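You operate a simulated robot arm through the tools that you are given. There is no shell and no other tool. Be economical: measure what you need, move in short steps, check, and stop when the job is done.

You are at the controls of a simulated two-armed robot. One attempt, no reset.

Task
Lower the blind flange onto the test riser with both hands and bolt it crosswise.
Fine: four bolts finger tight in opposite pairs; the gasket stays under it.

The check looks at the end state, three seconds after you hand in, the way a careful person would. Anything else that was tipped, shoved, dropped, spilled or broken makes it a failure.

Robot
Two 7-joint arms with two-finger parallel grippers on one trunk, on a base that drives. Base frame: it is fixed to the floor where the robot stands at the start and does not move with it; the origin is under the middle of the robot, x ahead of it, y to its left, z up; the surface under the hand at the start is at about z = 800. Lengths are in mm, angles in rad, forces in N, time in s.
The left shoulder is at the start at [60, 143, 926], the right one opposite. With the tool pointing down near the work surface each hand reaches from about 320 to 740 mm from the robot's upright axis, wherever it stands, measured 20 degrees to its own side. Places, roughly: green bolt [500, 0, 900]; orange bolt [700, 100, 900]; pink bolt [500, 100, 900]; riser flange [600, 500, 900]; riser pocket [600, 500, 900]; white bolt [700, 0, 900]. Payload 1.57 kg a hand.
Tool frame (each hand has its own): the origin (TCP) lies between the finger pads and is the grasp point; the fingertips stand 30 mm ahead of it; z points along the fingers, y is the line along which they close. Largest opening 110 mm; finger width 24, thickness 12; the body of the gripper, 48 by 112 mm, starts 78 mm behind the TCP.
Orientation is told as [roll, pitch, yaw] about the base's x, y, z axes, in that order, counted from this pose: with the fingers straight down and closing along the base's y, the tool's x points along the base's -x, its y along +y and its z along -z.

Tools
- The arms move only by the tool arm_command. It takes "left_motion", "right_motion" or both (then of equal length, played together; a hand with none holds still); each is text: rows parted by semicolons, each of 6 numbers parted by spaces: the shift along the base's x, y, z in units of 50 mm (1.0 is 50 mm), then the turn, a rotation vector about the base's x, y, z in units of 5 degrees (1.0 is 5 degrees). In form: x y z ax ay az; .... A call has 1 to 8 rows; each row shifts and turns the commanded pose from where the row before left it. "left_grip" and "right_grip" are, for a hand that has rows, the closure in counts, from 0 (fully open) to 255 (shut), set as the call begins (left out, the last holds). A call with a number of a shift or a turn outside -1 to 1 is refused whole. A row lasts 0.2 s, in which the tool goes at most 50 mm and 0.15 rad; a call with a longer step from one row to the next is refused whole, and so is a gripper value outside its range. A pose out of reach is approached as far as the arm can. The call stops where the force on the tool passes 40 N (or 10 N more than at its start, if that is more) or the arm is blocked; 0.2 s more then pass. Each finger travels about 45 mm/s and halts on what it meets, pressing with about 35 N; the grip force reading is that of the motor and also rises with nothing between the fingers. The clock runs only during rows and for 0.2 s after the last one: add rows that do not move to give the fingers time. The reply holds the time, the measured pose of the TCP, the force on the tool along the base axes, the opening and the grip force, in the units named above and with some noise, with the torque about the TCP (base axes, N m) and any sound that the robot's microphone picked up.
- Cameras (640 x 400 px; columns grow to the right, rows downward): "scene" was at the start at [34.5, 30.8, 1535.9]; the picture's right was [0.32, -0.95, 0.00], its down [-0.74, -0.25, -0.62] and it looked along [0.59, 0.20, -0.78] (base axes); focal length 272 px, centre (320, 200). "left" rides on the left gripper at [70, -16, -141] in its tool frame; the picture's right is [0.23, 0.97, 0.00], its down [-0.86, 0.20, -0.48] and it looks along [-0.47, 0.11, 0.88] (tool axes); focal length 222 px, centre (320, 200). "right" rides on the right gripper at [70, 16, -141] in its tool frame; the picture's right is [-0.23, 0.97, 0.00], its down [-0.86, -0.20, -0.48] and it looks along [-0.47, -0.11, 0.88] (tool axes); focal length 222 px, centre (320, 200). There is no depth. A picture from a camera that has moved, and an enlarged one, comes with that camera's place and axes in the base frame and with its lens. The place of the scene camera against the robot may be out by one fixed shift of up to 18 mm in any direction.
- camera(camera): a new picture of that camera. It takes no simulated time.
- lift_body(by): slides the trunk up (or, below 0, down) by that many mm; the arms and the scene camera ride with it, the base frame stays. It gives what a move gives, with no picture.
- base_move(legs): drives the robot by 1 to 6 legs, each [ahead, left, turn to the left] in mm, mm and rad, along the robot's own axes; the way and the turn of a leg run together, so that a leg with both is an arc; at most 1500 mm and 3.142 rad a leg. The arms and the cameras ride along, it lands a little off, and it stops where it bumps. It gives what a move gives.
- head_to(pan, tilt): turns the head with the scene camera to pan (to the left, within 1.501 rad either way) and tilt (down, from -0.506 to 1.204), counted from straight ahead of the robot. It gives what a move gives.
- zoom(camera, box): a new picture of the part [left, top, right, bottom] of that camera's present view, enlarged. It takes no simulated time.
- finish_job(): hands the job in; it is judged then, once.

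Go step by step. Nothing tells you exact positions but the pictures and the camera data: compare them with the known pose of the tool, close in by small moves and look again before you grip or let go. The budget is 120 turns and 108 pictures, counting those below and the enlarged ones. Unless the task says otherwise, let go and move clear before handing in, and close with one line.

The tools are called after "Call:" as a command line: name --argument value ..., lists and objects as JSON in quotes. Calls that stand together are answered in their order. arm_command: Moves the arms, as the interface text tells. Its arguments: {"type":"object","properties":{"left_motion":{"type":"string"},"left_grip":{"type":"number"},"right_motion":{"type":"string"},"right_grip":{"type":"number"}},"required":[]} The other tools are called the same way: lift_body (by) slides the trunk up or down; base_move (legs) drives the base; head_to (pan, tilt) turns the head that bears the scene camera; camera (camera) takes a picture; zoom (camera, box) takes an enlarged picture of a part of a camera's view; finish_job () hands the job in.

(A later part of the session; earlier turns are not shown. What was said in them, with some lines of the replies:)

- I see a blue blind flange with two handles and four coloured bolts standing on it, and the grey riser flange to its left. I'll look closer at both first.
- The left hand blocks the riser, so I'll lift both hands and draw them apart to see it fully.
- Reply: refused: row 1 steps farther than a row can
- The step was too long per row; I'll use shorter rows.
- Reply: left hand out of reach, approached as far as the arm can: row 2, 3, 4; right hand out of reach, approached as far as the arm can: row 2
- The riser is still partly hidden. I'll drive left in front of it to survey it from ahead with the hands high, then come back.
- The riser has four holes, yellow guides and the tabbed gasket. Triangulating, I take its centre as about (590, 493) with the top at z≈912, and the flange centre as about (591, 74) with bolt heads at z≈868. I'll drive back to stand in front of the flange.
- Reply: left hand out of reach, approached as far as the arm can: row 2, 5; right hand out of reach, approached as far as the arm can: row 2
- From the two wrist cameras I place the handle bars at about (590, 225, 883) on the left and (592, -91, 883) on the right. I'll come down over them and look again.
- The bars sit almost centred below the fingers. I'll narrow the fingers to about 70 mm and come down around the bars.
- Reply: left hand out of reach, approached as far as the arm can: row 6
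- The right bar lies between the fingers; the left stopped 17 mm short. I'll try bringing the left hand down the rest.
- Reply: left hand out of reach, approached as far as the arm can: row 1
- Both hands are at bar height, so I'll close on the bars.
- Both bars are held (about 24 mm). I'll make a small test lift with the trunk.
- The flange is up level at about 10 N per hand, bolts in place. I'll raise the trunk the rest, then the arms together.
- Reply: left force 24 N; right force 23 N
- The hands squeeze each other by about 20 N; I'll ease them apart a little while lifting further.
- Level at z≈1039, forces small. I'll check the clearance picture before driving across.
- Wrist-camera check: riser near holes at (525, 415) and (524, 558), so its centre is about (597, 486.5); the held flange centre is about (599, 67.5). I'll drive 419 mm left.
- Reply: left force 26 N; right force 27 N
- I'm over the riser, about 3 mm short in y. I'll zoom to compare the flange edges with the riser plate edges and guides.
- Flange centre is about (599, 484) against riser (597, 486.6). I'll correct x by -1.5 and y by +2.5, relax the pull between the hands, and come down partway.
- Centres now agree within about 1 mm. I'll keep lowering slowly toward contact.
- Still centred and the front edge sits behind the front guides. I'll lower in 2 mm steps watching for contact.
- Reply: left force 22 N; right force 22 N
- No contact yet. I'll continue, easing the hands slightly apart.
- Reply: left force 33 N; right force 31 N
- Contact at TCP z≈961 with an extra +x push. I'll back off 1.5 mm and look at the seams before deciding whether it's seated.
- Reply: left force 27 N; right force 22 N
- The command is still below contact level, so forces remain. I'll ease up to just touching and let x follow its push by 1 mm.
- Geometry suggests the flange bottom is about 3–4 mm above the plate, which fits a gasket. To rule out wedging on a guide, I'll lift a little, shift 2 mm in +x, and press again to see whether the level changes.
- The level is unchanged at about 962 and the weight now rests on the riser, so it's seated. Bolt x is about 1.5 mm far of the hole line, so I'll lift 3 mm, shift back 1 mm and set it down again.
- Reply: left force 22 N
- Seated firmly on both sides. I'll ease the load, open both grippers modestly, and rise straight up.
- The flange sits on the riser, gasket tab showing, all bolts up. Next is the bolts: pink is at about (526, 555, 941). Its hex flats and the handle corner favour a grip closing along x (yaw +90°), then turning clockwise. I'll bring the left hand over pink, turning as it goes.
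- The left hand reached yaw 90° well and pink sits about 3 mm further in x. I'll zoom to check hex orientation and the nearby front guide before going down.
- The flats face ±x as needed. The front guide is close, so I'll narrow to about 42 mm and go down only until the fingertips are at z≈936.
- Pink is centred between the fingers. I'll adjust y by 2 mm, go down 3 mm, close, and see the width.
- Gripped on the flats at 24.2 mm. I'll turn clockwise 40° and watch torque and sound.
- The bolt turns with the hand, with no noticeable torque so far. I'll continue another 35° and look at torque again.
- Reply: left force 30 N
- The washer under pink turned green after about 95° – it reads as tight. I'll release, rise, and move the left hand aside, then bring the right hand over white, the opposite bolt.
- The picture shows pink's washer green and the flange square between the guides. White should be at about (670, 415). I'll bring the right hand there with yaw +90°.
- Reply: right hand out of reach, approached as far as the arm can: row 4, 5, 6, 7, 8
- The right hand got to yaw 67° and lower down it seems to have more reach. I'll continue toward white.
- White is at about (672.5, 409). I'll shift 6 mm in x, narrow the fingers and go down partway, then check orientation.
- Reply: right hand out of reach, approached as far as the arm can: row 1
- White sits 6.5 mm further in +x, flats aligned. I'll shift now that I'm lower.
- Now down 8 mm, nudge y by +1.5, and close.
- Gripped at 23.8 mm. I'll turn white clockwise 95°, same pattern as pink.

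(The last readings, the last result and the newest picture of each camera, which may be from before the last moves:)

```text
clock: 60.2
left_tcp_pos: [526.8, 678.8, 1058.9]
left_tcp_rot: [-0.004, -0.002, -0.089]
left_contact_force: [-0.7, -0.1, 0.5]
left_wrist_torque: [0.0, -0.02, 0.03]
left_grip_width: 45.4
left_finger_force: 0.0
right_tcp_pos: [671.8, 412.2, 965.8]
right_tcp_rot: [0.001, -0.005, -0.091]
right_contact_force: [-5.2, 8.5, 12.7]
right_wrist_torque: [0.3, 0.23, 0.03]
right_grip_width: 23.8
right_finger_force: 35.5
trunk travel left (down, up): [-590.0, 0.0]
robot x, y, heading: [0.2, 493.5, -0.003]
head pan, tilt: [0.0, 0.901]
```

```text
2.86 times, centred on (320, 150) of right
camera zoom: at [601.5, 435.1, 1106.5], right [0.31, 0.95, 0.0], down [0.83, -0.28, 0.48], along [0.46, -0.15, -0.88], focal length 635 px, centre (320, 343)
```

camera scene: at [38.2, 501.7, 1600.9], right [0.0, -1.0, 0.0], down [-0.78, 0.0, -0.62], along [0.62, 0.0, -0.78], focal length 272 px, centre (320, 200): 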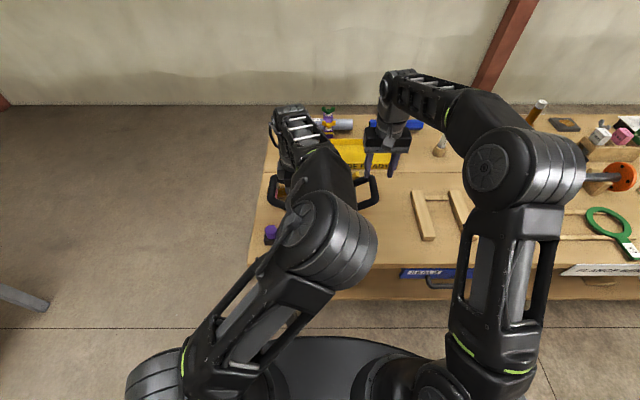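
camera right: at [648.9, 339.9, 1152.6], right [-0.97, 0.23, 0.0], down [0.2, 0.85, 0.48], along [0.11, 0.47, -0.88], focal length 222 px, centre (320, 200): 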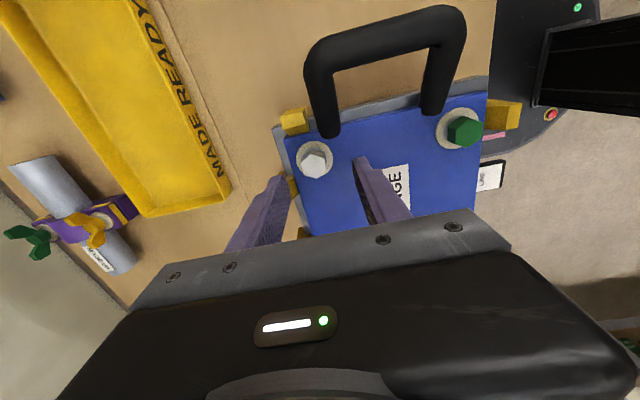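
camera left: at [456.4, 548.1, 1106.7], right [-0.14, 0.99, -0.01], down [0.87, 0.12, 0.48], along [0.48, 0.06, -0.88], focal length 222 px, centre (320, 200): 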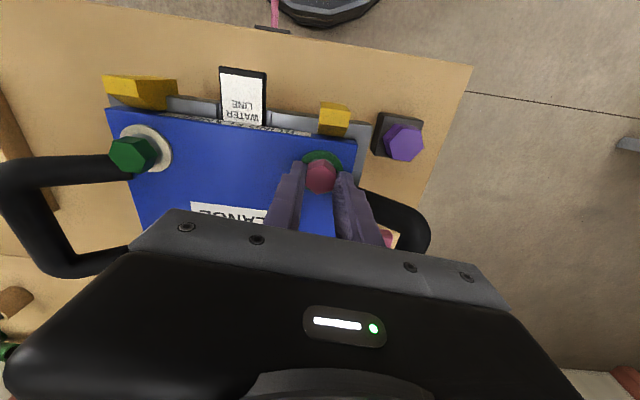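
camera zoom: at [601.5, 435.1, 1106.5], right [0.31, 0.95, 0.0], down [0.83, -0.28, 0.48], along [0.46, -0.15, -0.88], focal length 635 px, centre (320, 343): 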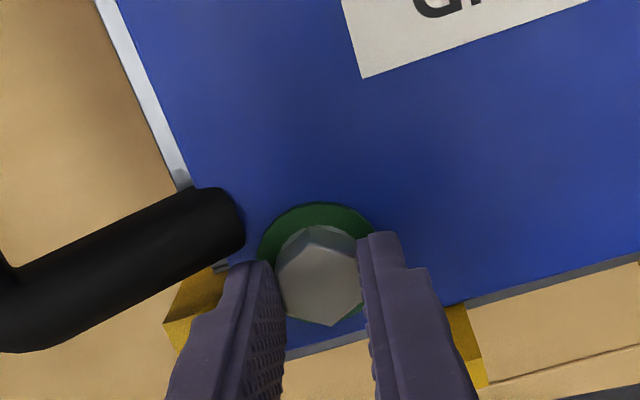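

White's washer is green too. I'll release, rise and move the right hand to green at about (529, 412) with yaw -30°, which keeps clear of its handle.

Call:
arm_command --right_motion "0 0 0.02 0 0 0;0 0 0 0 0 0;0 0 0 0 0 0;0 0 0.4 0 0 0;0 0 0.6 0 0 0;0 0 0 0 0 0" --right_grip 158

Call:
arm_command --right_motion "-0.4 0 0 0 0 -0.6;-0.4 0 0 0 0 -0.6;-0.4 0 0 0 0 -0.6;-0.4 0 0 0 0 -0.6;-0.4 0 0 0 0 -0.6;-0.4 0 0 0 0 -0.6;-0.4 0 0 0 0 -0.6;0 0 0 0 0 -0.75"

Call:
camera --camera "right"

```text
clock: 61.6
left_tcp_pos: [527.5, 677.0, 1059.1]
left_tcp_rot: [-0.004, 0.0, -0.09]
left_contact_force: [-0.8, 0.2, -0.9]
left_wrist_torque: [0.04, 0.06, 0.02]
left_grip_width: 45.6
left_finger_force: 0.1
right_tcp_pos: [672.5, 411.2, 1004.1]
right_tcp_rot: [0.001, -0.006, -0.089]
right_contact_force: [-0.6, -0.3, -0.6]
right_wrist_torque: [-0.02, 0.0, -0.01]
right_grip_width: 41.8
right_finger_force: 0.1
right hand out of reach, approached as far as the arm can: row 5
trunk travel left (down, up): [-590.0, 0.0]
robot x, y, heading: [-2.8, 495.3, -0.002]
head pan, tilt: [0.0, 0.901]
```

```text
clock: 63.4
left_tcp_pos: [528.1, 677.3, 1059.9]
left_tcp_rot: [-0.007, 0.0, -0.091]
left_contact_force: [0.0, -0.7, 0.2]
left_wrist_torque: [0.02, 0.02, 0.0]
left_grip_width: 45.5
left_finger_force: 0.1
right_tcp_pos: [531.4, 411.1, 1005.0]
right_tcp_rot: [0.0, -0.004, -0.519]
right_contact_force: [0.5, -0.4, -0.1]
right_wrist_torque: [-0.02, 0.03, -0.01]
right_grip_width: 41.7
right_finger_force: 0.1
trunk travel left (down, up): [-590.0, 0.0]
robot x, y, heading: [2.3, 492.7, -0.002]
head pan, tilt: [0.0, 0.901]
```

```text
42 pictures are left
camera right: at [478.6, 460.6, 1146.1], right [0.68, 0.73, 0.0], down [0.64, -0.6, 0.48], along [0.35, -0.33, -0.88], focal length 222 px, centre (320, 200)
```

right: 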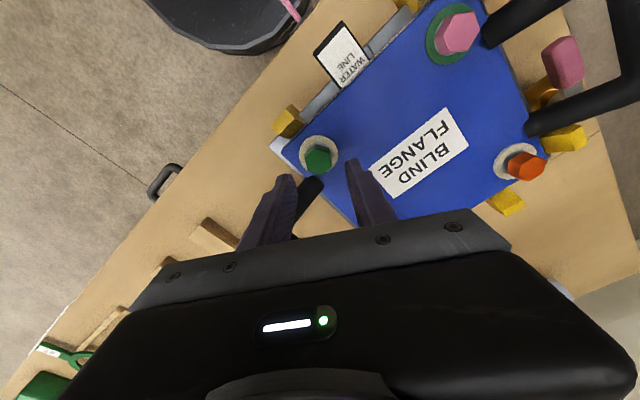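

Green appears offset by roughly (-6, +4). I'll shift most of that, go down to 975, and recheck.

Call:
arm_command --right_motion "-0.1 0.07 0 0 0 0;0 0 -0.2 0 0 0;0 0 -0.2 0 0 0;0 0 -0.2 0 0 0;0 0 0 0 0 0"

Call:
zoom --camera "right" --box '[230, 90, 410, 210]'

```text
clock: 64.6
left_tcp_pos: [528.1, 678.2, 1060.0]
left_tcp_rot: [-0.004, 0.0, -0.09]
left_contact_force: [-0.2, -0.5, -0.4]
left_wrist_torque: [0.0, 0.02, 0.01]
left_grip_width: 45.4
left_finger_force: 0.0
right_tcp_pos: [525.2, 414.9, 974.9]
right_tcp_rot: [0.002, -0.005, -0.518]
right_contact_force: [0.1, 0.9, 0.1]
right_wrist_torque: [-0.01, 0.01, 0.01]
right_grip_width: 41.9
right_finger_force: 0.1
trunk travel left (down, up): [-590.0, 0.0]
robot x, y, heading: [1.5, 492.6, -0.001]
head pan, tilt: [0.0, 0.901]
```

```text
3.33 times, centred on (320, 150) of right
camera zoom: at [473.1, 463.4, 1116.2], right [0.68, 0.73, 0.0], down [0.64, -0.6, 0.48], along [0.35, -0.33, -0.88], focal length 740 px, centre (320, 367)
```

zoom: 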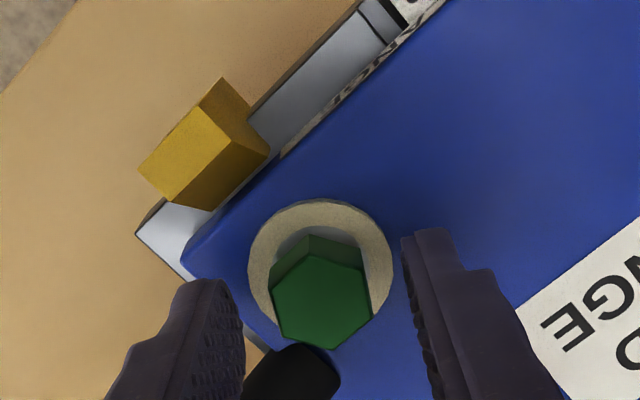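

Centred and aligned. Down 9.5 mm, close, turn 40° then 30° more, and look.

Call:
arm_command --right_motion "0 0 -0.1 0 0 0;0 0 -0.09 0 0 0;0 0 0 0 0 0"

Call:
arm_command --right_motion "0 0 0 0 0 0;0 0 0 0 0 0;0 0 0 0 0 0;0 0 0 0 0 -1;0 0 0 0 0 -1;0 0 0 0 0 -1;0 0 0 0 0 -1" --right_grip 255

Call:
arm_command --right_motion "0 0 0 0 0 -1;0 0 0 0 0 -1;0 0 0 0 0 -1;0 0 0 0 0 -1;0 0 0 0 0 -1;0 0 0 0 0 -1;0 0 0 0 0 -1;0 0 0 0 0 -1"

Call:
arm_command --right_motion "0 0 -0.01 0 0 -1;0 0 -0.01 0 0 -1;0 0 0 0 0 0"

Call:
zoom --camera "right" --box '[220, 80, 420, 220]'

```text
clock: 65.4
left_tcp_pos: [528.1, 676.9, 1059.2]
left_tcp_rot: [-0.006, 0.001, -0.092]
left_contact_force: [-0.2, -0.5, 1.0]
left_wrist_torque: [0.03, 0.0, -0.01]
left_grip_width: 45.2
left_finger_force: 0.1
right_tcp_pos: [526.5, 413.9, 966.1]
right_tcp_rot: [0.001, -0.003, -0.52]
right_contact_force: [0.0, -0.1, 0.1]
right_wrist_torque: [-0.02, 0.0, -0.02]
right_grip_width: 41.8
right_finger_force: 0.1
trunk travel left (down, up): [-590.0, 0.0]
robot x, y, heading: [-0.4, 493.8, -0.003]
head pan, tilt: [0.0, 0.901]
```

```text
clock: 67.0
left_tcp_pos: [527.5, 677.5, 1059.2]
left_tcp_rot: [-0.006, 0.0, -0.091]
left_contact_force: [-0.4, -0.2, 0.0]
left_wrist_torque: [-0.01, 0.0, -0.01]
left_grip_width: 45.4
left_finger_force: 0.1
right_tcp_pos: [527.6, 415.3, 964.9]
right_tcp_rot: [0.0, -0.001, -0.87]
right_contact_force: [1.7, -0.8, 0.3]
right_wrist_torque: [-0.91, -0.48, -0.02]
right_grip_width: 23.7
right_finger_force: 34.6
trunk travel left (down, up): [-590.0, 0.0]
robot x, y, heading: [-0.5, 494.8, -0.01]
head pan, tilt: [0.0, 0.901]
```

```text
clock: 68.8
left_tcp_pos: [528.2, 678.0, 1059.1]
left_tcp_rot: [-0.005, 0.001, -0.09]
left_contact_force: [0.4, 0.7, 0.7]
left_wrist_torque: [-0.01, 0.03, -0.03]
left_grip_width: 45.3
left_finger_force: 0.1
right_tcp_pos: [527.3, 414.9, 964.5]
right_tcp_rot: [0.002, -0.001, -1.568]
right_contact_force: [10.2, 5.4, -0.4]
right_wrist_torque: [-0.71, 0.02, 0.04]
right_grip_width: 23.7
right_finger_force: 35.7
trunk travel left (down, up): [-590.0, 0.0]
robot x, y, heading: [2.2, 494.3, 0.001]
head pan, tilt: [0.0, 0.901]
```

```text
clock: 69.6
left_tcp_pos: [528.6, 677.7, 1058.4]
left_tcp_rot: [-0.005, -0.001, -0.091]
left_contact_force: [-0.2, -1.1, -0.4]
left_wrist_torque: [0.01, 0.0, 0.01]
left_grip_width: 45.3
left_finger_force: 0.0
right_tcp_pos: [528.4, 415.7, 965.2]
right_tcp_rot: [0.004, 0.0, -1.745]
right_contact_force: [13.5, 4.5, 10.2]
right_wrist_torque: [-0.46, 0.11, 0.03]
right_grip_width: 23.7
right_finger_force: 35.4
trunk travel left (down, up): [-590.0, 0.0]
robot x, y, heading: [-2.6, 493.5, -0.003]
head pan, tilt: [0.0, 0.901]
```

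```text
2.86 times, centred on (320, 150) of right
camera zoom: at [555.7, 481.7, 1106.7], right [0.92, -0.39, 0.0], down [-0.34, -0.81, 0.48], along [-0.18, -0.44, -0.88], focal length 635 px, centre (320, 343)
```

zoom: 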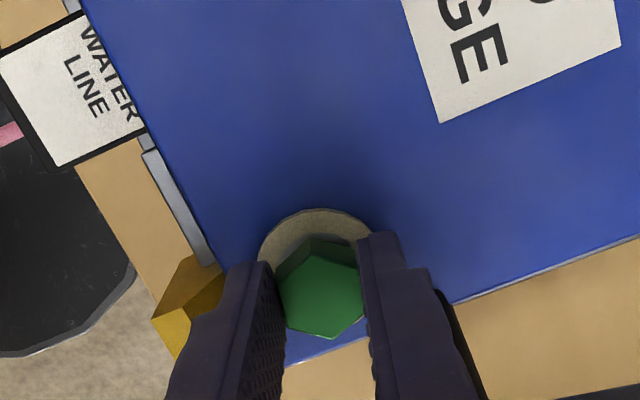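

After 70° the washer is still plain, so it needs a bit more. I'll open a little, turn back 60°, regrip, and turn another 35°.

Call:
arm_command --right_motion "0 0 0.02 0 0 0;0 0 0 0 0 0;0 0 0 0 0 1;0 0 0 0 0 1;0 0 0 0 0 1;0 0 0 0 0 1;0 0 0 0 0 1;0 0 0 0 0 1" --right_grip 176

Call:
arm_command --right_motion "0 0 0 0 0 1;0 0 0 0 0 1;0 0 0 0 0 1;0 0 0 0 0 1;0 0 0 0 0 1;0 0 0 0 0 1;0 0 0 0 0 0"

Call:
zoom --camera "right" --box '[220, 80, 420, 220]'

```text
clock: 71.4
left_tcp_pos: [529.0, 677.7, 1059.1]
left_tcp_rot: [-0.005, 0.002, -0.09]
left_contact_force: [0.0, 0.1, -0.4]
left_wrist_torque: [0.01, 0.01, 0.03]
left_grip_width: 45.4
left_finger_force: 0.2
right_tcp_pos: [526.6, 413.7, 965.6]
right_tcp_rot: [-0.002, -0.003, -1.217]
right_contact_force: [0.7, -1.1, -0.1]
right_wrist_torque: [0.02, -0.02, 0.0]
right_grip_width: 34.3
right_finger_force: 0.0
trunk travel left (down, up): [-590.0, 0.0]
robot x, y, heading: [-1.0, 497.5, -0.001]
head pan, tilt: [0.0, 0.901]
```

```text
clock: 73.0
left_tcp_pos: [528.0, 677.6, 1058.7]
left_tcp_rot: [-0.006, -0.001, -0.091]
left_contact_force: [-0.2, -0.3, 0.6]
left_wrist_torque: [0.01, 0.0, 0.05]
left_grip_width: 45.5
left_finger_force: 0.1
right_tcp_pos: [527.5, 415.0, 965.0]
right_tcp_rot: [0.0, -0.001, -0.695]
right_contact_force: [0.2, -0.3, -0.5]
right_wrist_torque: [0.02, -0.04, -0.01]
right_grip_width: 34.1
right_finger_force: 0.0
trunk travel left (down, up): [-590.0, 0.0]
robot x, y, heading: [0.3, 493.9, 0.001]
head pan, tilt: [0.0, 0.901]
```

```text
2.86 times, centred on (320, 150) of right
camera zoom: at [482.4, 472.1, 1106.5], right [0.8, 0.6, 0.0], down [0.53, -0.7, 0.48], along [0.29, -0.38, -0.88], focal length 635 px, centre (320, 343)
```

zoom: 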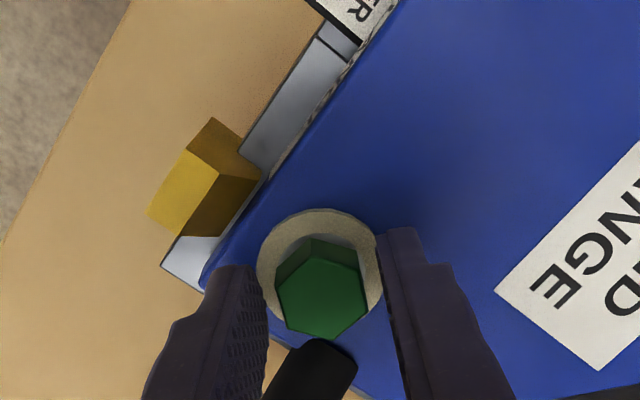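

Flats are aligned again. I'll regrip and turn another 35° with a slight downward bias.

Call:
arm_command --right_motion "0 0 0 0 0 0;0 0 0 0 0 0;0 0 -0.01 0 0 -1;0 0 -0.01 0 0 -1;0 0 0 0 0 -1;0 0 0 0 0 -1;0 0 0 0 0 -1;0 0 0 0 0 -1" --right_grip 255

Call:
arm_command --right_motion "0 0 0 0 0 -1;0 0 0 0 0 -1;0 0 0 0 0 0"

Call:
zoom --camera "right" --box '[220, 80, 420, 220]'

```text
clock: 74.8
left_tcp_pos: [528.6, 676.9, 1058.7]
left_tcp_rot: [-0.005, 0.001, -0.091]
left_contact_force: [0.3, 0.7, 0.1]
left_wrist_torque: [0.0, -0.01, -0.02]
left_grip_width: 45.2
left_finger_force: 0.1
right_tcp_pos: [527.4, 414.2, 964.5]
right_tcp_rot: [0.003, -0.001, -1.218]
right_contact_force: [8.0, 1.3, 11.4]
right_wrist_torque: [-0.68, -0.19, 0.08]
right_grip_width: 23.8
right_finger_force: 35.2
trunk travel left (down, up): [-590.0, 0.0]
robot x, y, heading: [1.4, 499.8, -0.001]
head pan, tilt: [0.0, 0.901]
```

```text
clock: 75.6
left_tcp_pos: [528.3, 678.3, 1059.5]
left_tcp_rot: [-0.005, -0.002, -0.09]
left_contact_force: [-0.3, -0.1, 0.7]
left_wrist_torque: [0.0, -0.01, 0.02]
left_grip_width: 45.0
left_finger_force: 0.1
right_tcp_pos: [528.1, 415.6, 964.0]
right_tcp_rot: [0.003, -0.001, -1.396]
right_contact_force: [10.7, 4.7, 16.2]
right_wrist_torque: [-0.4, -0.16, 0.06]
right_grip_width: 23.7
right_finger_force: 35.1
trunk travel left (down, up): [-590.0, 0.0]
robot x, y, heading: [-0.9, 493.2, -0.005]
head pan, tilt: [0.0, 0.901]
```

```text
2.86 times, centred on (320, 150) of right
camera zoom: at [530.6, 487.4, 1106.3], right [1.0, -0.05, 0.0], down [-0.05, -0.88, 0.48], along [-0.02, -0.48, -0.88], focal length 635 px, centre (320, 343)
```

zoom: 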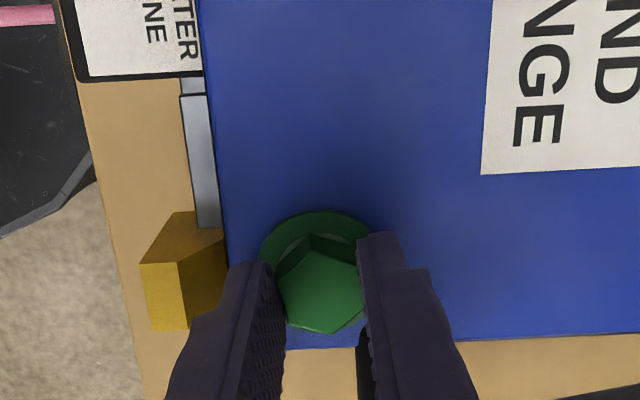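

Green's washer has turned green. I'll release, withdraw the right hand, and bring the left hand over orange at about (671, 552) with yaw -30°.

Call:
arm_command --right_motion "0 0 0.02 0 0 0;0 0 0 0 0 0;0 0 0 0 0 0;0 0 0.4 0 0 0;0 0 0.6 0 0 0;0 0 0.6 0 0 0;0 -0.6 0 0 0 0;0 -0.6 0 0 0 0" --right_grip 158

Call:
arm_command --right_motion "0 -0.6 0 0 0 0;0 -0.6 0 0 0 0;0 -0.4 0 0 0 0;0 0 0 0 0 0"

Call:
arm_command --left_motion "0.36 -0.31 -0.1 0 0 -0.6;0.36 -0.31 -0.1 0 0 -0.6;0.36 -0.31 -0.1 0 0 -0.6;0.36 -0.31 -0.1 0 0 -0.6;0.36 -0.31 -0.1 0 0 -0.6;0.36 -0.31 -0.1 0 0 -0.6;0.36 -0.31 -0.1 0 0 -0.6;0.36 -0.31 -0.1 0 0 -0.75" --left_grip 158

Call:
arm_command --left_motion "0 0 -0.2 0 0 0;0 0 -0.1 0 0 0;0 0 0 0 0 0"

Call:
camera --camera "left"

```text
clock: 77.4
left_tcp_pos: [527.0, 676.5, 1058.2]
left_tcp_rot: [-0.005, 0.0, -0.091]
left_contact_force: [-0.7, 0.5, 0.0]
left_wrist_torque: [-0.02, -0.03, -0.01]
left_grip_width: 45.3
left_finger_force: 0.0
right_tcp_pos: [527.5, 355.2, 1044.7]
right_tcp_rot: [0.002, -0.003, -1.391]
right_contact_force: [-0.1, 0.4, 0.0]
right_wrist_torque: [-0.01, -0.01, -0.02]
right_grip_width: 41.8
right_finger_force: 0.0
trunk travel left (down, up): [-590.0, 0.0]
robot x, y, heading: [-0.6, 495.3, -0.002]
head pan, tilt: [0.0, 0.901]
```

```text
clock: 78.4
left_tcp_pos: [528.2, 678.5, 1058.6]
left_tcp_rot: [-0.007, 0.0, -0.092]
left_contact_force: [0.0, 0.1, -0.2]
left_wrist_torque: [0.02, -0.01, 0.0]
left_grip_width: 45.2
left_finger_force: 0.1
right_tcp_pos: [527.1, 274.2, 1045.7]
right_tcp_rot: [0.0, -0.003, -1.394]
right_contact_force: [0.4, -0.1, 0.6]
right_wrist_torque: [0.01, -0.03, -0.02]
right_grip_width: 41.8
right_finger_force: 0.0
trunk travel left (down, up): [-590.0, 0.0]
robot x, y, heading: [-1.6, 493.2, -0.001]
head pan, tilt: [0.0, 0.901]
```

```text
clock: 80.2
left_tcp_pos: [612.0, 545.4, 1012.3]
left_tcp_rot: [-0.003, -0.003, -0.524]
left_contact_force: [0.6, -0.1, -0.4]
left_wrist_torque: [0.03, 0.04, -0.01]
left_grip_width: 41.7
left_finger_force: 0.1
left hand out of reach, approached as far as the arm can: row 5, 6, 7, 8
right_tcp_pos: [528.0, 274.2, 1045.9]
right_tcp_rot: [0.0, -0.002, -1.392]
right_contact_force: [0.6, -0.1, -0.2]
right_wrist_torque: [0.01, -0.02, -0.02]
right_grip_width: 41.8
right_finger_force: 0.0
trunk travel left (down, up): [-590.0, 0.0]
robot x, y, heading: [-3.5, 494.4, 0.0]
head pan, tilt: [0.0, 0.901]
```

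```text
clock: 81.0
left_tcp_pos: [612.4, 546.2, 997.8]
left_tcp_rot: [-0.005, -0.001, -0.522]
left_contact_force: [0.5, 0.1, 0.9]
left_wrist_torque: [-0.02, 0.02, 0.01]
left_grip_width: 41.9
left_finger_force: 0.0
right_tcp_pos: [528.0, 273.3, 1045.7]
right_tcp_rot: [0.0, -0.002, -1.391]
right_contact_force: [0.0, -0.7, 0.1]
right_wrist_torque: [-0.01, 0.05, 0.04]
right_grip_width: 41.8
right_finger_force: 0.2
trunk travel left (down, up): [-590.0, 0.0]
robot x, y, heading: [-0.4, 496.2, -0.001]
head pan, tilt: [0.0, 0.901]
```

```text
37 pictures are left
camera left: at [542.3, 567.1, 1140.1], right [0.29, 0.96, 0.0], down [0.84, -0.25, 0.48], along [0.46, -0.14, -0.88], focal length 222 px, centre (320, 200)
```

left: 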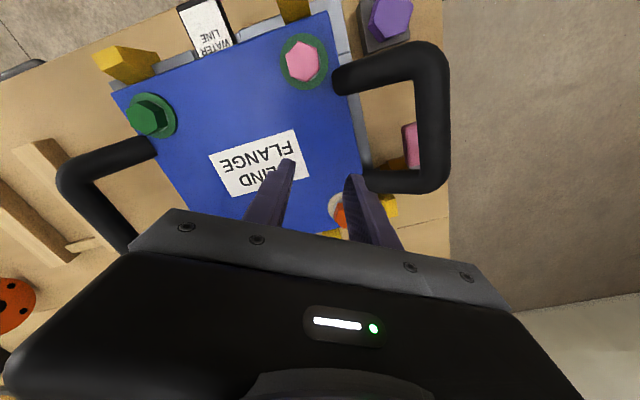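

The left hand stopped at x≈612 at height. I'll try continuing toward orange from here at lower height.

Call:
arm_command --left_motion "0.2 0.02 0 0 0 0;0.2 0.02 0 0 0 0;0.2 0.02 0 0 0 0;0.2 0.02 0 0 0 0;0.2 0.02 0 0 0 0;0.15 0.02 0 0 0 0;0 0 0 0 0 0"

Call:
camera --camera "left"

```text
clock: 82.6
left_tcp_pos: [612.3, 545.8, 998.7]
left_tcp_rot: [-0.005, 0.0, -0.522]
left_contact_force: [0.2, 0.4, 0.1]
left_wrist_torque: [0.02, -0.02, -0.03]
left_grip_width: 41.9
left_finger_force: 0.1
left hand out of reach, approached as far as the arm can: row 1, 2, 3, 4, 5, 6
right_tcp_pos: [527.5, 275.2, 1045.1]
right_tcp_rot: [0.002, -0.001, -1.393]
right_contact_force: [0.8, -0.1, 0.8]
right_wrist_torque: [-0.02, 0.0, -0.01]
right_grip_width: 42.1
right_finger_force: 0.0
trunk travel left (down, up): [-590.0, 0.0]
robot x, y, heading: [-0.0, 493.5, 0.003]
head pan, tilt: [0.0, 0.901]
```

```text
36 pictures are left
camera left: at [542.2, 567.1, 1140.3], right [0.29, 0.96, 0.0], down [0.84, -0.25, 0.48], along [0.46, -0.14, -0.88], focal length 222 px, centre (320, 200)
```

left: 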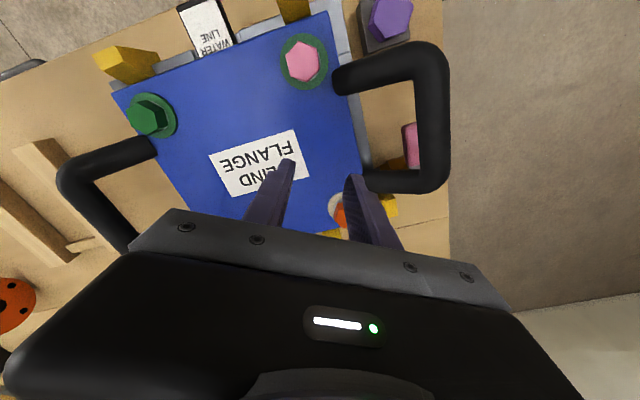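

That pose is joint-limited. The left arm works best about 20° to its own side, so I'll raise and draw back the hand, then drive the base right about 170 mm so orange lies there.

Call:
arm_command --left_motion "-0.3 0.2 0.5 0 0 0;-0.3 0.2 0.5 0 0 0;-0.2 0.2 0.3 0 0 0;0 0 0 0 0 0"

Call:
base_move --legs '[[0, -170, 0]]'

Call:
arm_command --left_motion "0.2 0.5 -0.1 0 0 0;0.2 0.5 -0.1 0 0 0;0.2 0.5 -0.1 0 0 0;0.2 0.5 -0.1 0 0 0;0.2 0.5 -0.1 0 0 0;0.2 0.5 -0.1 0 0 0;0.2 0 -0.1 0 0 0;0 0 0 0 0 0"

```text
clock: 83.6
left_tcp_pos: [571.9, 575.0, 1064.1]
left_tcp_rot: [-0.004, -0.001, -0.52]
left_contact_force: [0.3, -0.1, 0.6]
left_wrist_torque: [0.03, -0.03, -0.01]
left_grip_width: 42.0
left_finger_force: 0.0
right_tcp_pos: [528.1, 273.8, 1044.4]
right_tcp_rot: [0.0, -0.003, -1.393]
right_contact_force: [0.3, -0.4, -0.2]
right_wrist_torque: [0.03, 0.01, -0.01]
right_grip_width: 41.8
right_finger_force: 0.0
trunk travel left (down, up): [-590.0, 0.0]
robot x, y, heading: [-2.2, 493.9, -0.001]
head pan, tilt: [0.0, 0.901]
```

```text
clock: 85.1
left_tcp_pos: [572.0, 405.1, 1064.6]
left_tcp_rot: [-0.003, -0.001, -0.523]
left_contact_force: [0.0, 0.0, 0.1]
left_wrist_torque: [0.05, 0.03, 0.0]
left_grip_width: 41.8
left_finger_force: 0.0
right_tcp_pos: [525.8, 101.9, 1045.6]
right_tcp_rot: [-0.001, -0.002, -1.393]
right_contact_force: [-0.7, -0.2, -0.2]
right_wrist_torque: [0.04, -0.01, 0.01]
right_grip_width: 41.9
right_finger_force: 0.1
trunk travel left (down, up): [-590.0, 0.0]
robot x, y, heading: [-3.5, 327.2, 0.002]
head pan, tilt: [0.0, 0.901]
```

```text
clock: 86.9
left_tcp_pos: [569.7, 522.4, 1032.2]
left_tcp_rot: [-0.003, -0.003, -0.523]
left_contact_force: [-0.7, 0.0, -0.2]
left_wrist_torque: [0.0, -0.04, 0.02]
left_grip_width: 41.6
left_finger_force: 0.0
left hand out of reach, approached as far as the arm can: row 3, 4, 5, 6, 7
right_tcp_pos: [526.4, 103.5, 1044.9]
right_tcp_rot: [0.0, -0.003, -1.395]
right_contact_force: [-0.6, 1.1, -0.4]
right_wrist_torque: [-0.01, -0.02, -0.02]
right_grip_width: 41.9
right_finger_force: 0.1
trunk travel left (down, up): [-590.0, 0.0]
robot x, y, heading: [0.8, 329.1, -0.002]
head pan, tilt: [0.0, 0.901]
```

The left wrist's limit gets worse here; the right hand has plenty of negative yaw. I'll use the right hand for orange instead: drive left so orange lies slightly to the right of the robot, hands kept high.

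Call:
arm_command --left_motion "0 0 0.4 0 0 0.5;-0.2 0 0.4 0 0 0.5;-0.2 0 0 0 0 0.5;0 0 0 0 0 0"

Call:
base_move --legs '[[0, 305, 0]]'

Call:
zoom --camera "scene" --box '[220, 80, 520, 268]'

```text
clock: 87.9
left_tcp_pos: [548.9, 523.5, 1072.3]
left_tcp_rot: [-0.006, -0.001, -0.39]
left_contact_force: [0.6, 0.0, -0.1]
left_wrist_torque: [0.0, 0.0, -0.01]
left_grip_width: 41.8
left_finger_force: 0.1
right_tcp_pos: [528.5, 102.9, 1044.3]
right_tcp_rot: [0.0, -0.004, -1.392]
right_contact_force: [-1.0, -0.7, 0.8]
right_wrist_torque: [-0.05, 0.03, 0.01]
right_grip_width: 41.8
right_finger_force: 0.1
trunk travel left (down, up): [-590.0, 0.0]
robot x, y, heading: [3.1, 327.5, -0.001]
head pan, tilt: [0.0, 0.901]
```

```text
clock: 89.9
left_tcp_pos: [550.6, 831.1, 1072.6]
left_tcp_rot: [-0.004, 0.0, -0.394]
left_contact_force: [-0.4, -0.1, 0.7]
left_wrist_torque: [-0.01, 0.0, -0.03]
left_grip_width: 42.1
left_finger_force: 0.0
right_tcp_pos: [527.6, 410.3, 1046.3]
right_tcp_rot: [0.002, -0.004, -1.396]
right_contact_force: [-0.2, -0.2, 0.5]
right_wrist_torque: [-0.01, 0.0, 0.0]
right_grip_width: 41.9
right_finger_force: 0.1
trunk travel left (down, up): [-590.0, 0.0]
robot x, y, heading: [-0.0, 631.5, -0.002]
head pan, tilt: [0.0, 0.901]
```

```text
2.13 times, centred on (370, 174) of scene
camera zoom: at [38.6, 638.4, 1600.9], right [0.0, -1.0, 0.0], down [-0.78, 0.0, -0.62], along [0.62, 0.0, -0.78], focal length 580 px, centre (214, 255)
```

zoom: 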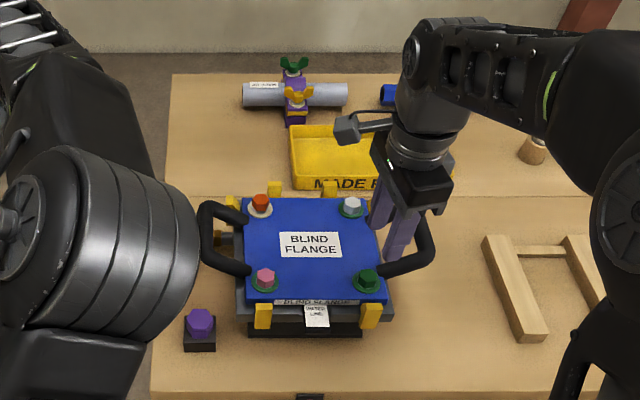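

Three washers are green. I'll bring the right hand across to orange, lowering to about 1005 and setting yaw -30°.

Call:
arm_command --right_motion "0.287 0.283 -0.1 0 0 1;0.287 0.283 -0.1 0 0 1;0.287 0.283 -0.1 0 0 1;0.287 0.283 -0.1 0 0 1;0.287 0.283 -0.1 0 0 1;0.287 0.283 -0.1 0 0 1;0.287 0.283 -0.1 0 0 1;0.287 0.283 -0.1 0 0 1"

Call:
arm_command --right_motion "0.287 0.283 0 0 0 1;0.287 0.283 0 0 0 1;0 0 0 0 0 0"

Call:
camera --camera "right"

```text
clock: 91.7
left_tcp_pos: [550.4, 829.2, 1071.9]
left_tcp_rot: [-0.005, 0.0, -0.393]
left_contact_force: [-0.2, 0.1, 0.6]
left_wrist_torque: [-0.02, 0.01, -0.02]
left_grip_width: 41.7
left_finger_force: 0.0
right_tcp_pos: [642.9, 522.0, 1004.0]
right_tcp_rot: [-0.001, -0.003, -0.695]
right_contact_force: [-0.1, -0.2, -0.1]
right_wrist_torque: [-0.04, -0.01, 0.03]
right_grip_width: 41.8
right_finger_force: 0.1
trunk travel left (down, up): [-590.0, 0.0]
robot x, y, heading: [2.3, 631.3, 0.002]
head pan, tilt: [0.0, 0.901]
```

```text
clock: 92.5
left_tcp_pos: [549.6, 829.2, 1072.7]
left_tcp_rot: [-0.007, 0.001, -0.392]
left_contact_force: [0.2, 0.2, -0.6]
left_wrist_torque: [0.0, -0.02, 0.0]
left_grip_width: 41.8
left_finger_force: 0.2
right_tcp_pos: [670.5, 550.4, 1006.1]
right_tcp_rot: [0.003, -0.005, -0.517]
right_contact_force: [-0.9, -0.2, -0.6]
right_wrist_torque: [-0.02, 0.02, -0.02]
right_grip_width: 41.7
right_finger_force: 0.1
trunk travel left (down, up): [-590.0, 0.0]
robot x, y, heading: [3.1, 630.2, -0.002]
head pan, tilt: [0.0, 0.901]
```

```text
34 pictures are left
camera right: at [617.0, 599.6, 1147.7], right [0.68, 0.73, 0.0], down [0.64, -0.6, 0.48], along [0.36, -0.33, -0.88], focal length 222 px, centre (320, 200)
```

right: 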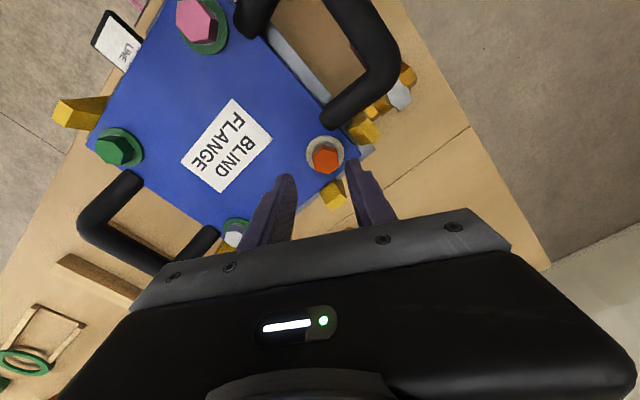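

Orange is off by about (-1.5, +7). I'll shift, narrow to about 36 mm and go down to 975, then check the nearby guides.

Call:
arm_command --right_motion "-0.03 0.13 0 0 0 0;0 0 -0.2 0 0 0;0 0 -0.2 0 0 0;0 0 -0.2 0 0 0;0 0 0 0 0 0" --right_grip 172

Call:
zoom --camera "right" --box '[230, 90, 410, 210]'

```text
clock: 93.7
left_tcp_pos: [549.3, 828.3, 1072.0]
left_tcp_rot: [-0.005, 0.0, -0.393]
left_contact_force: [0.5, -0.7, -0.4]
left_wrist_torque: [-0.01, -0.04, 0.0]
left_grip_width: 41.9
left_finger_force: 0.1
right_tcp_pos: [668.6, 557.5, 974.4]
right_tcp_rot: [0.0, -0.002, -0.52]
right_contact_force: [-0.7, -0.2, 0.9]
right_wrist_torque: [-0.04, 0.02, -0.04]
right_grip_width: 36.0
right_finger_force: 0.1
trunk travel left (down, up): [-590.0, 0.0]
robot x, y, heading: [1.8, 631.3, 0.0]
head pan, tilt: [0.0, 0.901]
```

```text
3.33 times, centred on (320, 150) of right
camera zoom: at [615.7, 606.3, 1116.7], right [0.68, 0.73, 0.0], down [0.64, -0.6, 0.48], along [0.35, -0.33, -0.88], focal length 740 px, centre (320, 367)
```

zoom: 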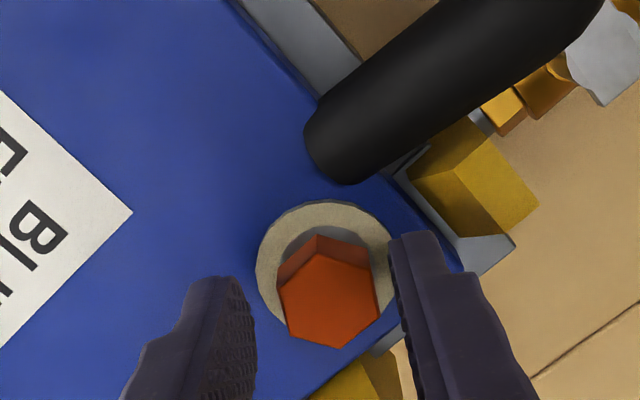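

Centred well and clear of the guide. I'll go down, close, and turn 70°.

Call:
arm_command --right_motion "0.01 0.01 -0.1 0 0 0;0 0 -0.09 0 0 0;0 0 0 0 0 0"

Call:
arm_command --right_motion "0 0 0 0 0 0;0 0 0 0 0 0;0 0 0 0 0 0;0 0 0 0 0 -1;0 0 0 0 0 -1;0 0 0 0 0 -1;0 0 0 0 0 -1" --right_grip 255

Call:
arm_command --right_motion "0 0 0 0 0 -1;0 0 0 0 0 -1;0 0 0 0 0 -1;0 0 0 0 0 -1;0 0 0 0 0 -1;0 0 0 0 0 -1;0 0 0 0 0 -1;0 0 0 0 0 -1"

Call:
arm_command --right_motion "0 0 -0.01 0 0 -1;0 0 -0.01 0 0 -1;0 0 0 0 0 0"

Call:
zoom --camera "right" --box '[220, 80, 420, 220]'

```text
clock: 94.5
left_tcp_pos: [551.1, 829.1, 1071.4]
left_tcp_rot: [-0.006, -0.001, -0.392]
left_contact_force: [0.6, -0.6, -0.6]
left_wrist_torque: [0.01, 0.01, -0.01]
left_grip_width: 41.7
left_finger_force: 0.1
right_tcp_pos: [669.1, 557.6, 965.1]
right_tcp_rot: [0.0, -0.006, -0.521]
right_contact_force: [-1.3, 0.6, -0.2]
right_wrist_torque: [0.01, -0.02, -0.01]
right_grip_width: 35.7
right_finger_force: 0.0
trunk travel left (down, up): [-590.0, 0.0]
robot x, y, heading: [-2.4, 628.6, -0.003]
head pan, tilt: [0.0, 0.901]
```

```text
clock: 96.1
left_tcp_pos: [550.0, 830.1, 1071.3]
left_tcp_rot: [-0.005, 0.0, -0.392]
left_contact_force: [1.0, -0.1, -0.6]
left_wrist_torque: [-0.02, -0.02, -0.02]
left_grip_width: 41.9
left_finger_force: 0.1
right_tcp_pos: [670.4, 559.6, 965.8]
right_tcp_rot: [0.002, -0.002, -0.872]
right_contact_force: [6.4, 8.0, 1.1]
right_wrist_torque: [-0.46, -0.56, 0.08]
right_grip_width: 23.8
right_finger_force: 35.2
trunk travel left (down, up): [-590.0, 0.0]
robot x, y, heading: [1.0, 629.0, -0.001]
head pan, tilt: [0.0, 0.901]
```

```text
clock: 97.9
left_tcp_pos: [552.0, 830.1, 1070.9]
left_tcp_rot: [-0.006, 0.0, -0.393]
left_contact_force: [-0.3, -0.1, -0.3]
left_wrist_torque: [0.02, 0.02, 0.02]
left_grip_width: 41.5
left_finger_force: 0.0
right_tcp_pos: [673.0, 559.7, 966.5]
right_tcp_rot: [0.003, -0.002, -1.569]
right_contact_force: [22.4, 12.9, 9.1]
right_wrist_torque: [-0.4, -0.43, 0.07]
right_grip_width: 23.9
right_finger_force: 35.2
trunk travel left (down, up): [-590.0, 0.0]
robot x, y, heading: [0.0, 634.0, -0.004]
head pan, tilt: [0.0, 0.901]
```

```text
clock: 98.7
left_tcp_pos: [551.6, 830.5, 1071.5]
left_tcp_rot: [-0.008, 0.001, -0.391]
left_contact_force: [0.4, -0.7, 0.6]
left_wrist_torque: [0.02, -0.01, -0.01]
left_grip_width: 42.0
left_finger_force: 0.1
right_tcp_pos: [672.8, 559.2, 966.0]
right_tcp_rot: [0.009, 0.001, -1.743]
right_contact_force: [23.2, 13.2, 14.4]
right_wrist_torque: [-0.17, -0.41, 0.1]
right_grip_width: 23.8
right_finger_force: 35.1
trunk travel left (down, up): [-590.0, 0.0]
robot x, y, heading: [2.6, 628.0, -0.001]
head pan, tilt: [0.0, 0.901]
```

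```text
2.86 times, centred on (320, 150) of right
camera zoom: at [699.4, 625.9, 1107.3], right [0.92, -0.39, 0.01], down [-0.35, -0.81, 0.48], along [-0.18, -0.44, -0.88], focal length 635 px, centre (320, 343)
```

zoom: 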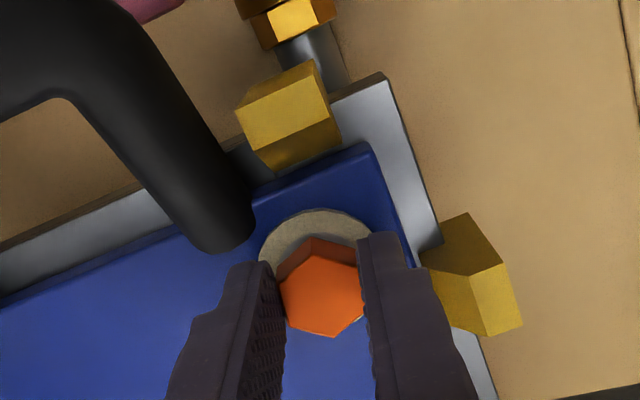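

70° turned, not green yet, and the hand is being pulled about 3 mm to the bolt's true centre. I'll open, recentre, turn back 60° and regrip.

Call:
arm_command --right_motion "0.05 0.03 0.02 0 0 0;0 0 0 0 0 0;0 0 0 0 0 1;0 0 0 0 0 1;0 0 0 0 0 1;0 0 0 0 0 1;0 0 0 0 0 1;0 0 0 0 0 1" --right_grip 172

Call:
arm_command --right_motion "0 0 0 0 0 1;0 0 0 0 0 1;0 0 0 0 0 1;0 0 0 0 0 1;0 0 0 0 0 1;0 0 0 0 0 1;0 0 0 0 0 0"

Call:
zoom --camera "right" --box '[220, 80, 420, 220]'

```text
clock: 100.5
left_tcp_pos: [550.3, 829.7, 1071.5]
left_tcp_rot: [-0.005, 0.0, -0.39]
left_contact_force: [0.0, 0.5, -0.8]
left_wrist_torque: [-0.01, -0.01, 0.02]
left_grip_width: 41.8
left_finger_force: 0.2
right_tcp_pos: [671.3, 558.7, 965.3]
right_tcp_rot: [0.0, -0.004, -1.219]
right_contact_force: [-0.7, -1.1, -0.3]
right_wrist_torque: [0.0, 0.01, 0.0]
right_grip_width: 35.7
right_finger_force: 0.0
trunk travel left (down, up): [-590.0, 0.0]
robot x, y, heading: [2.8, 629.4, -0.002]
head pan, tilt: [0.0, 0.901]
```

```text
clock: 102.1
left_tcp_pos: [550.1, 828.6, 1071.2]
left_tcp_rot: [-0.005, 0.001, -0.393]
left_contact_force: [0.3, -0.3, 0.0]
left_wrist_torque: [0.0, 0.0, -0.01]
left_grip_width: 41.7
left_finger_force: 0.1
right_tcp_pos: [673.2, 558.7, 965.7]
right_tcp_rot: [0.0, -0.002, -0.694]
right_contact_force: [-0.4, 0.0, 0.6]
right_wrist_torque: [-0.01, -0.01, -0.01]
right_grip_width: 35.8
right_finger_force: 0.0
trunk travel left (down, up): [-590.0, 0.0]
robot x, y, heading: [-1.3, 631.5, -0.002]
head pan, tilt: [0.0, 0.901]
```

```text
2.86 times, centred on (320, 150) of right
camera zoom: at [628.1, 616.4, 1107.1], right [0.8, 0.6, 0.0], down [0.53, -0.7, 0.48], along [0.29, -0.38, -0.88], focal length 635 px, centre (320, 343)
```

zoom: 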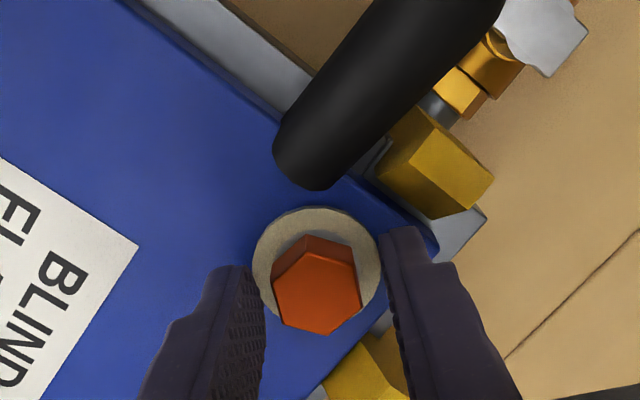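

Aligned; regrip and turn another 40°.

Call:
arm_command --right_motion "0 0 0 0 0 0;0 0 0 0 0 0;0 0 -0.01 0 0 -1;0 0 -0.01 0 0 -1;0 0 0 0 0 -1;0 0 0 0 0 -1;0 0 0 0 0 -1;0 0 0 0 0 -1" --right_grip 255

Call:
arm_command --right_motion "0 0 0 0 0 -1;0 0 0 0 0 -1;0 0 0 0 0 0"

Call:
zoom --camera "right" --box '[220, 80, 420, 220]'

```text
clock: 103.9
left_tcp_pos: [549.9, 828.3, 1073.1]
left_tcp_rot: [-0.004, 0.0, -0.392]
left_contact_force: [-0.2, -1.2, 0.4]
left_wrist_torque: [0.0, -0.02, 0.0]
left_grip_width: 41.7
left_finger_force: 0.1
right_tcp_pos: [672.0, 557.5, 965.9]
right_tcp_rot: [0.002, -0.005, -1.222]
right_contact_force: [-1.8, -7.1, 6.8]
right_wrist_torque: [-1.01, 0.02, 0.02]
right_grip_width: 23.8
right_finger_force: 35.1
trunk travel left (down, up): [-590.0, 0.0]
robot x, y, heading: [-2.9, 631.3, 0.0]
head pan, tilt: [0.0, 0.901]
```

```text
clock: 104.7
left_tcp_pos: [550.0, 828.4, 1072.7]
left_tcp_rot: [-0.004, 0.0, -0.392]
left_contact_force: [-1.1, 0.0, 0.4]
left_wrist_torque: [0.02, 0.03, 0.01]
left_grip_width: 42.0
left_finger_force: 0.0
right_tcp_pos: [672.7, 558.5, 965.8]
right_tcp_rot: [0.005, -0.001, -1.397]
right_contact_force: [2.1, -6.8, 9.1]
right_wrist_torque: [-0.69, -0.02, 0.04]
right_grip_width: 23.8
right_finger_force: 35.3
trunk travel left (down, up): [-590.0, 0.0]
robot x, y, heading: [-3.4, 628.7, -0.005]
head pan, tilt: [0.0, 0.901]
```

```text
2.86 times, centred on (320, 150) of right
camera zoom: at [675.3, 630.5, 1107.0], right [1.0, -0.05, 0.0], down [-0.05, -0.88, 0.48], along [-0.02, -0.48, -0.88], focal length 635 px, centre (320, 343)
```

zoom: 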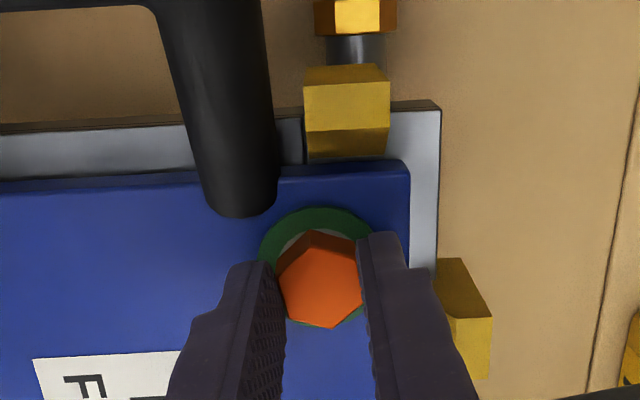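

Orange's washer is green as well. I'll release, rise, withdraw the right hand, and check the whole assembly.

Call:
arm_command --right_motion "0 0 0.02 0 0 0;0 0 0 0 0 0;0 0 0 0 0 0;0 0 0.4 0 0 0;0 0 0.5 0 0 0;-0.4 -0.4 0.3 0 0 0;-0.5 -0.5 0.3 0 0 0;-0.5 -0.5 0.2 0 0 0" --right_grip 158

Call:
arm_command --right_motion "-0.3 -0.7 0 0 0 0;-0.3 -0.7 0 0 0 0;-0.3 -0.7 0 0 0 0;0 -0.7 0 0 0 0;0 -0.7 0 0 0 0;0 0 0 0 0 0"

Call:
zoom --camera "scene" --box '[220, 80, 520, 268]'

Call:
zoom --camera "scene" --box '[300, 150, 440, 250]'

```text
clock: 106.5
left_tcp_pos: [549.8, 828.8, 1072.6]
left_tcp_rot: [-0.003, -0.001, -0.392]
left_contact_force: [-1.0, 1.3, 0.1]
left_wrist_torque: [0.0, -0.01, 0.01]
left_grip_width: 41.7
left_finger_force: 0.0
right_tcp_pos: [601.5, 488.3, 1035.4]
right_tcp_rot: [0.001, -0.003, -1.393]
right_contact_force: [-0.5, -0.9, -0.1]
right_wrist_torque: [-0.01, 0.0, 0.01]
right_grip_width: 41.5
right_finger_force: 0.0
right hand out of reach, approached as far as the arm can: row 5
trunk travel left (down, up): [-590.0, 0.0]
robot x, y, heading: [-3.1, 630.7, -0.001]
head pan, tilt: [0.0, 0.901]
```

```text
clock: 107.9
left_tcp_pos: [550.1, 829.8, 1073.5]
left_tcp_rot: [-0.005, 0.002, -0.392]
left_contact_force: [0.5, -0.6, -0.7]
left_wrist_torque: [0.0, -0.03, -0.03]
left_grip_width: 41.8
left_finger_force: 0.2
right_tcp_pos: [556.7, 314.3, 1033.4]
right_tcp_rot: [0.0, -0.003, -1.392]
right_contact_force: [0.9, -0.2, -0.4]
right_wrist_torque: [0.01, 0.0, 0.02]
right_grip_width: 41.9
right_finger_force: 0.0
trunk travel left (down, up): [-590.0, 0.0]
robot x, y, heading: [-0.5, 627.6, 0.001]
head pan, tilt: [0.0, 0.901]
```

```text
2.13 times, centred on (370, 174) of scene
camera zoom: at [38.7, 637.8, 1600.9], right [0.0, -1.0, 0.0], down [-0.78, 0.0, -0.62], along [0.62, 0.0, -0.78], focal length 580 px, centre (214, 255)
```

zoom: 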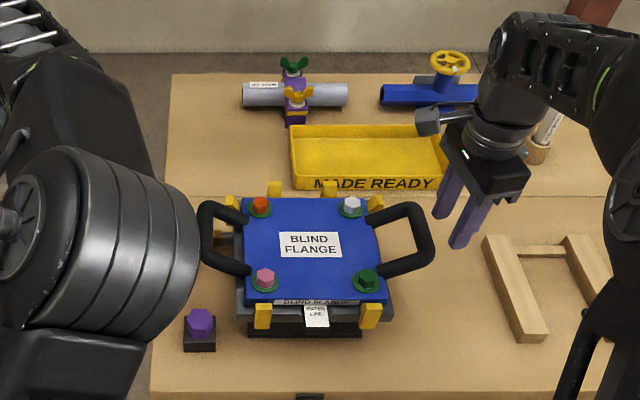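

```text
4.00 times, centred on (370, 200) of scene
camera zoom: at [38.7, 637.8, 1600.9], right [0.0, -1.0, 0.0], down [-0.78, 0.0, -0.62], along [0.62, 0.0, -0.78], focal length 1090 px, centre (120, 200)
```

zoom: 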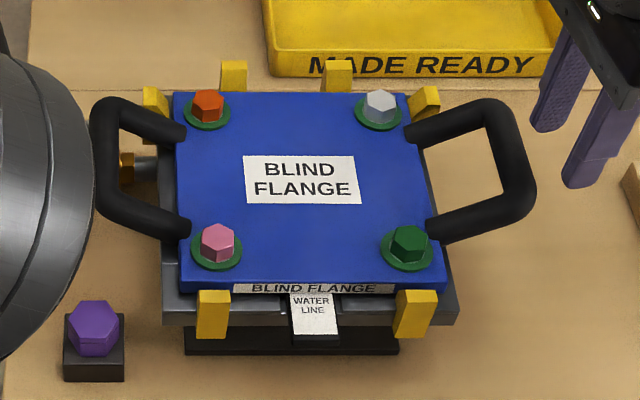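

All four washers are green, the flange sits square between the guides, the gasket tab is in place and both hands are clear, so I'm handing in.

Call:
finish_job

```text
The job is handed in.
```

The blind flange is on the riser with the gasket under it. All four bolts are turned down in opposite pairs (pink–white, then green–orange), and every washer shows green.
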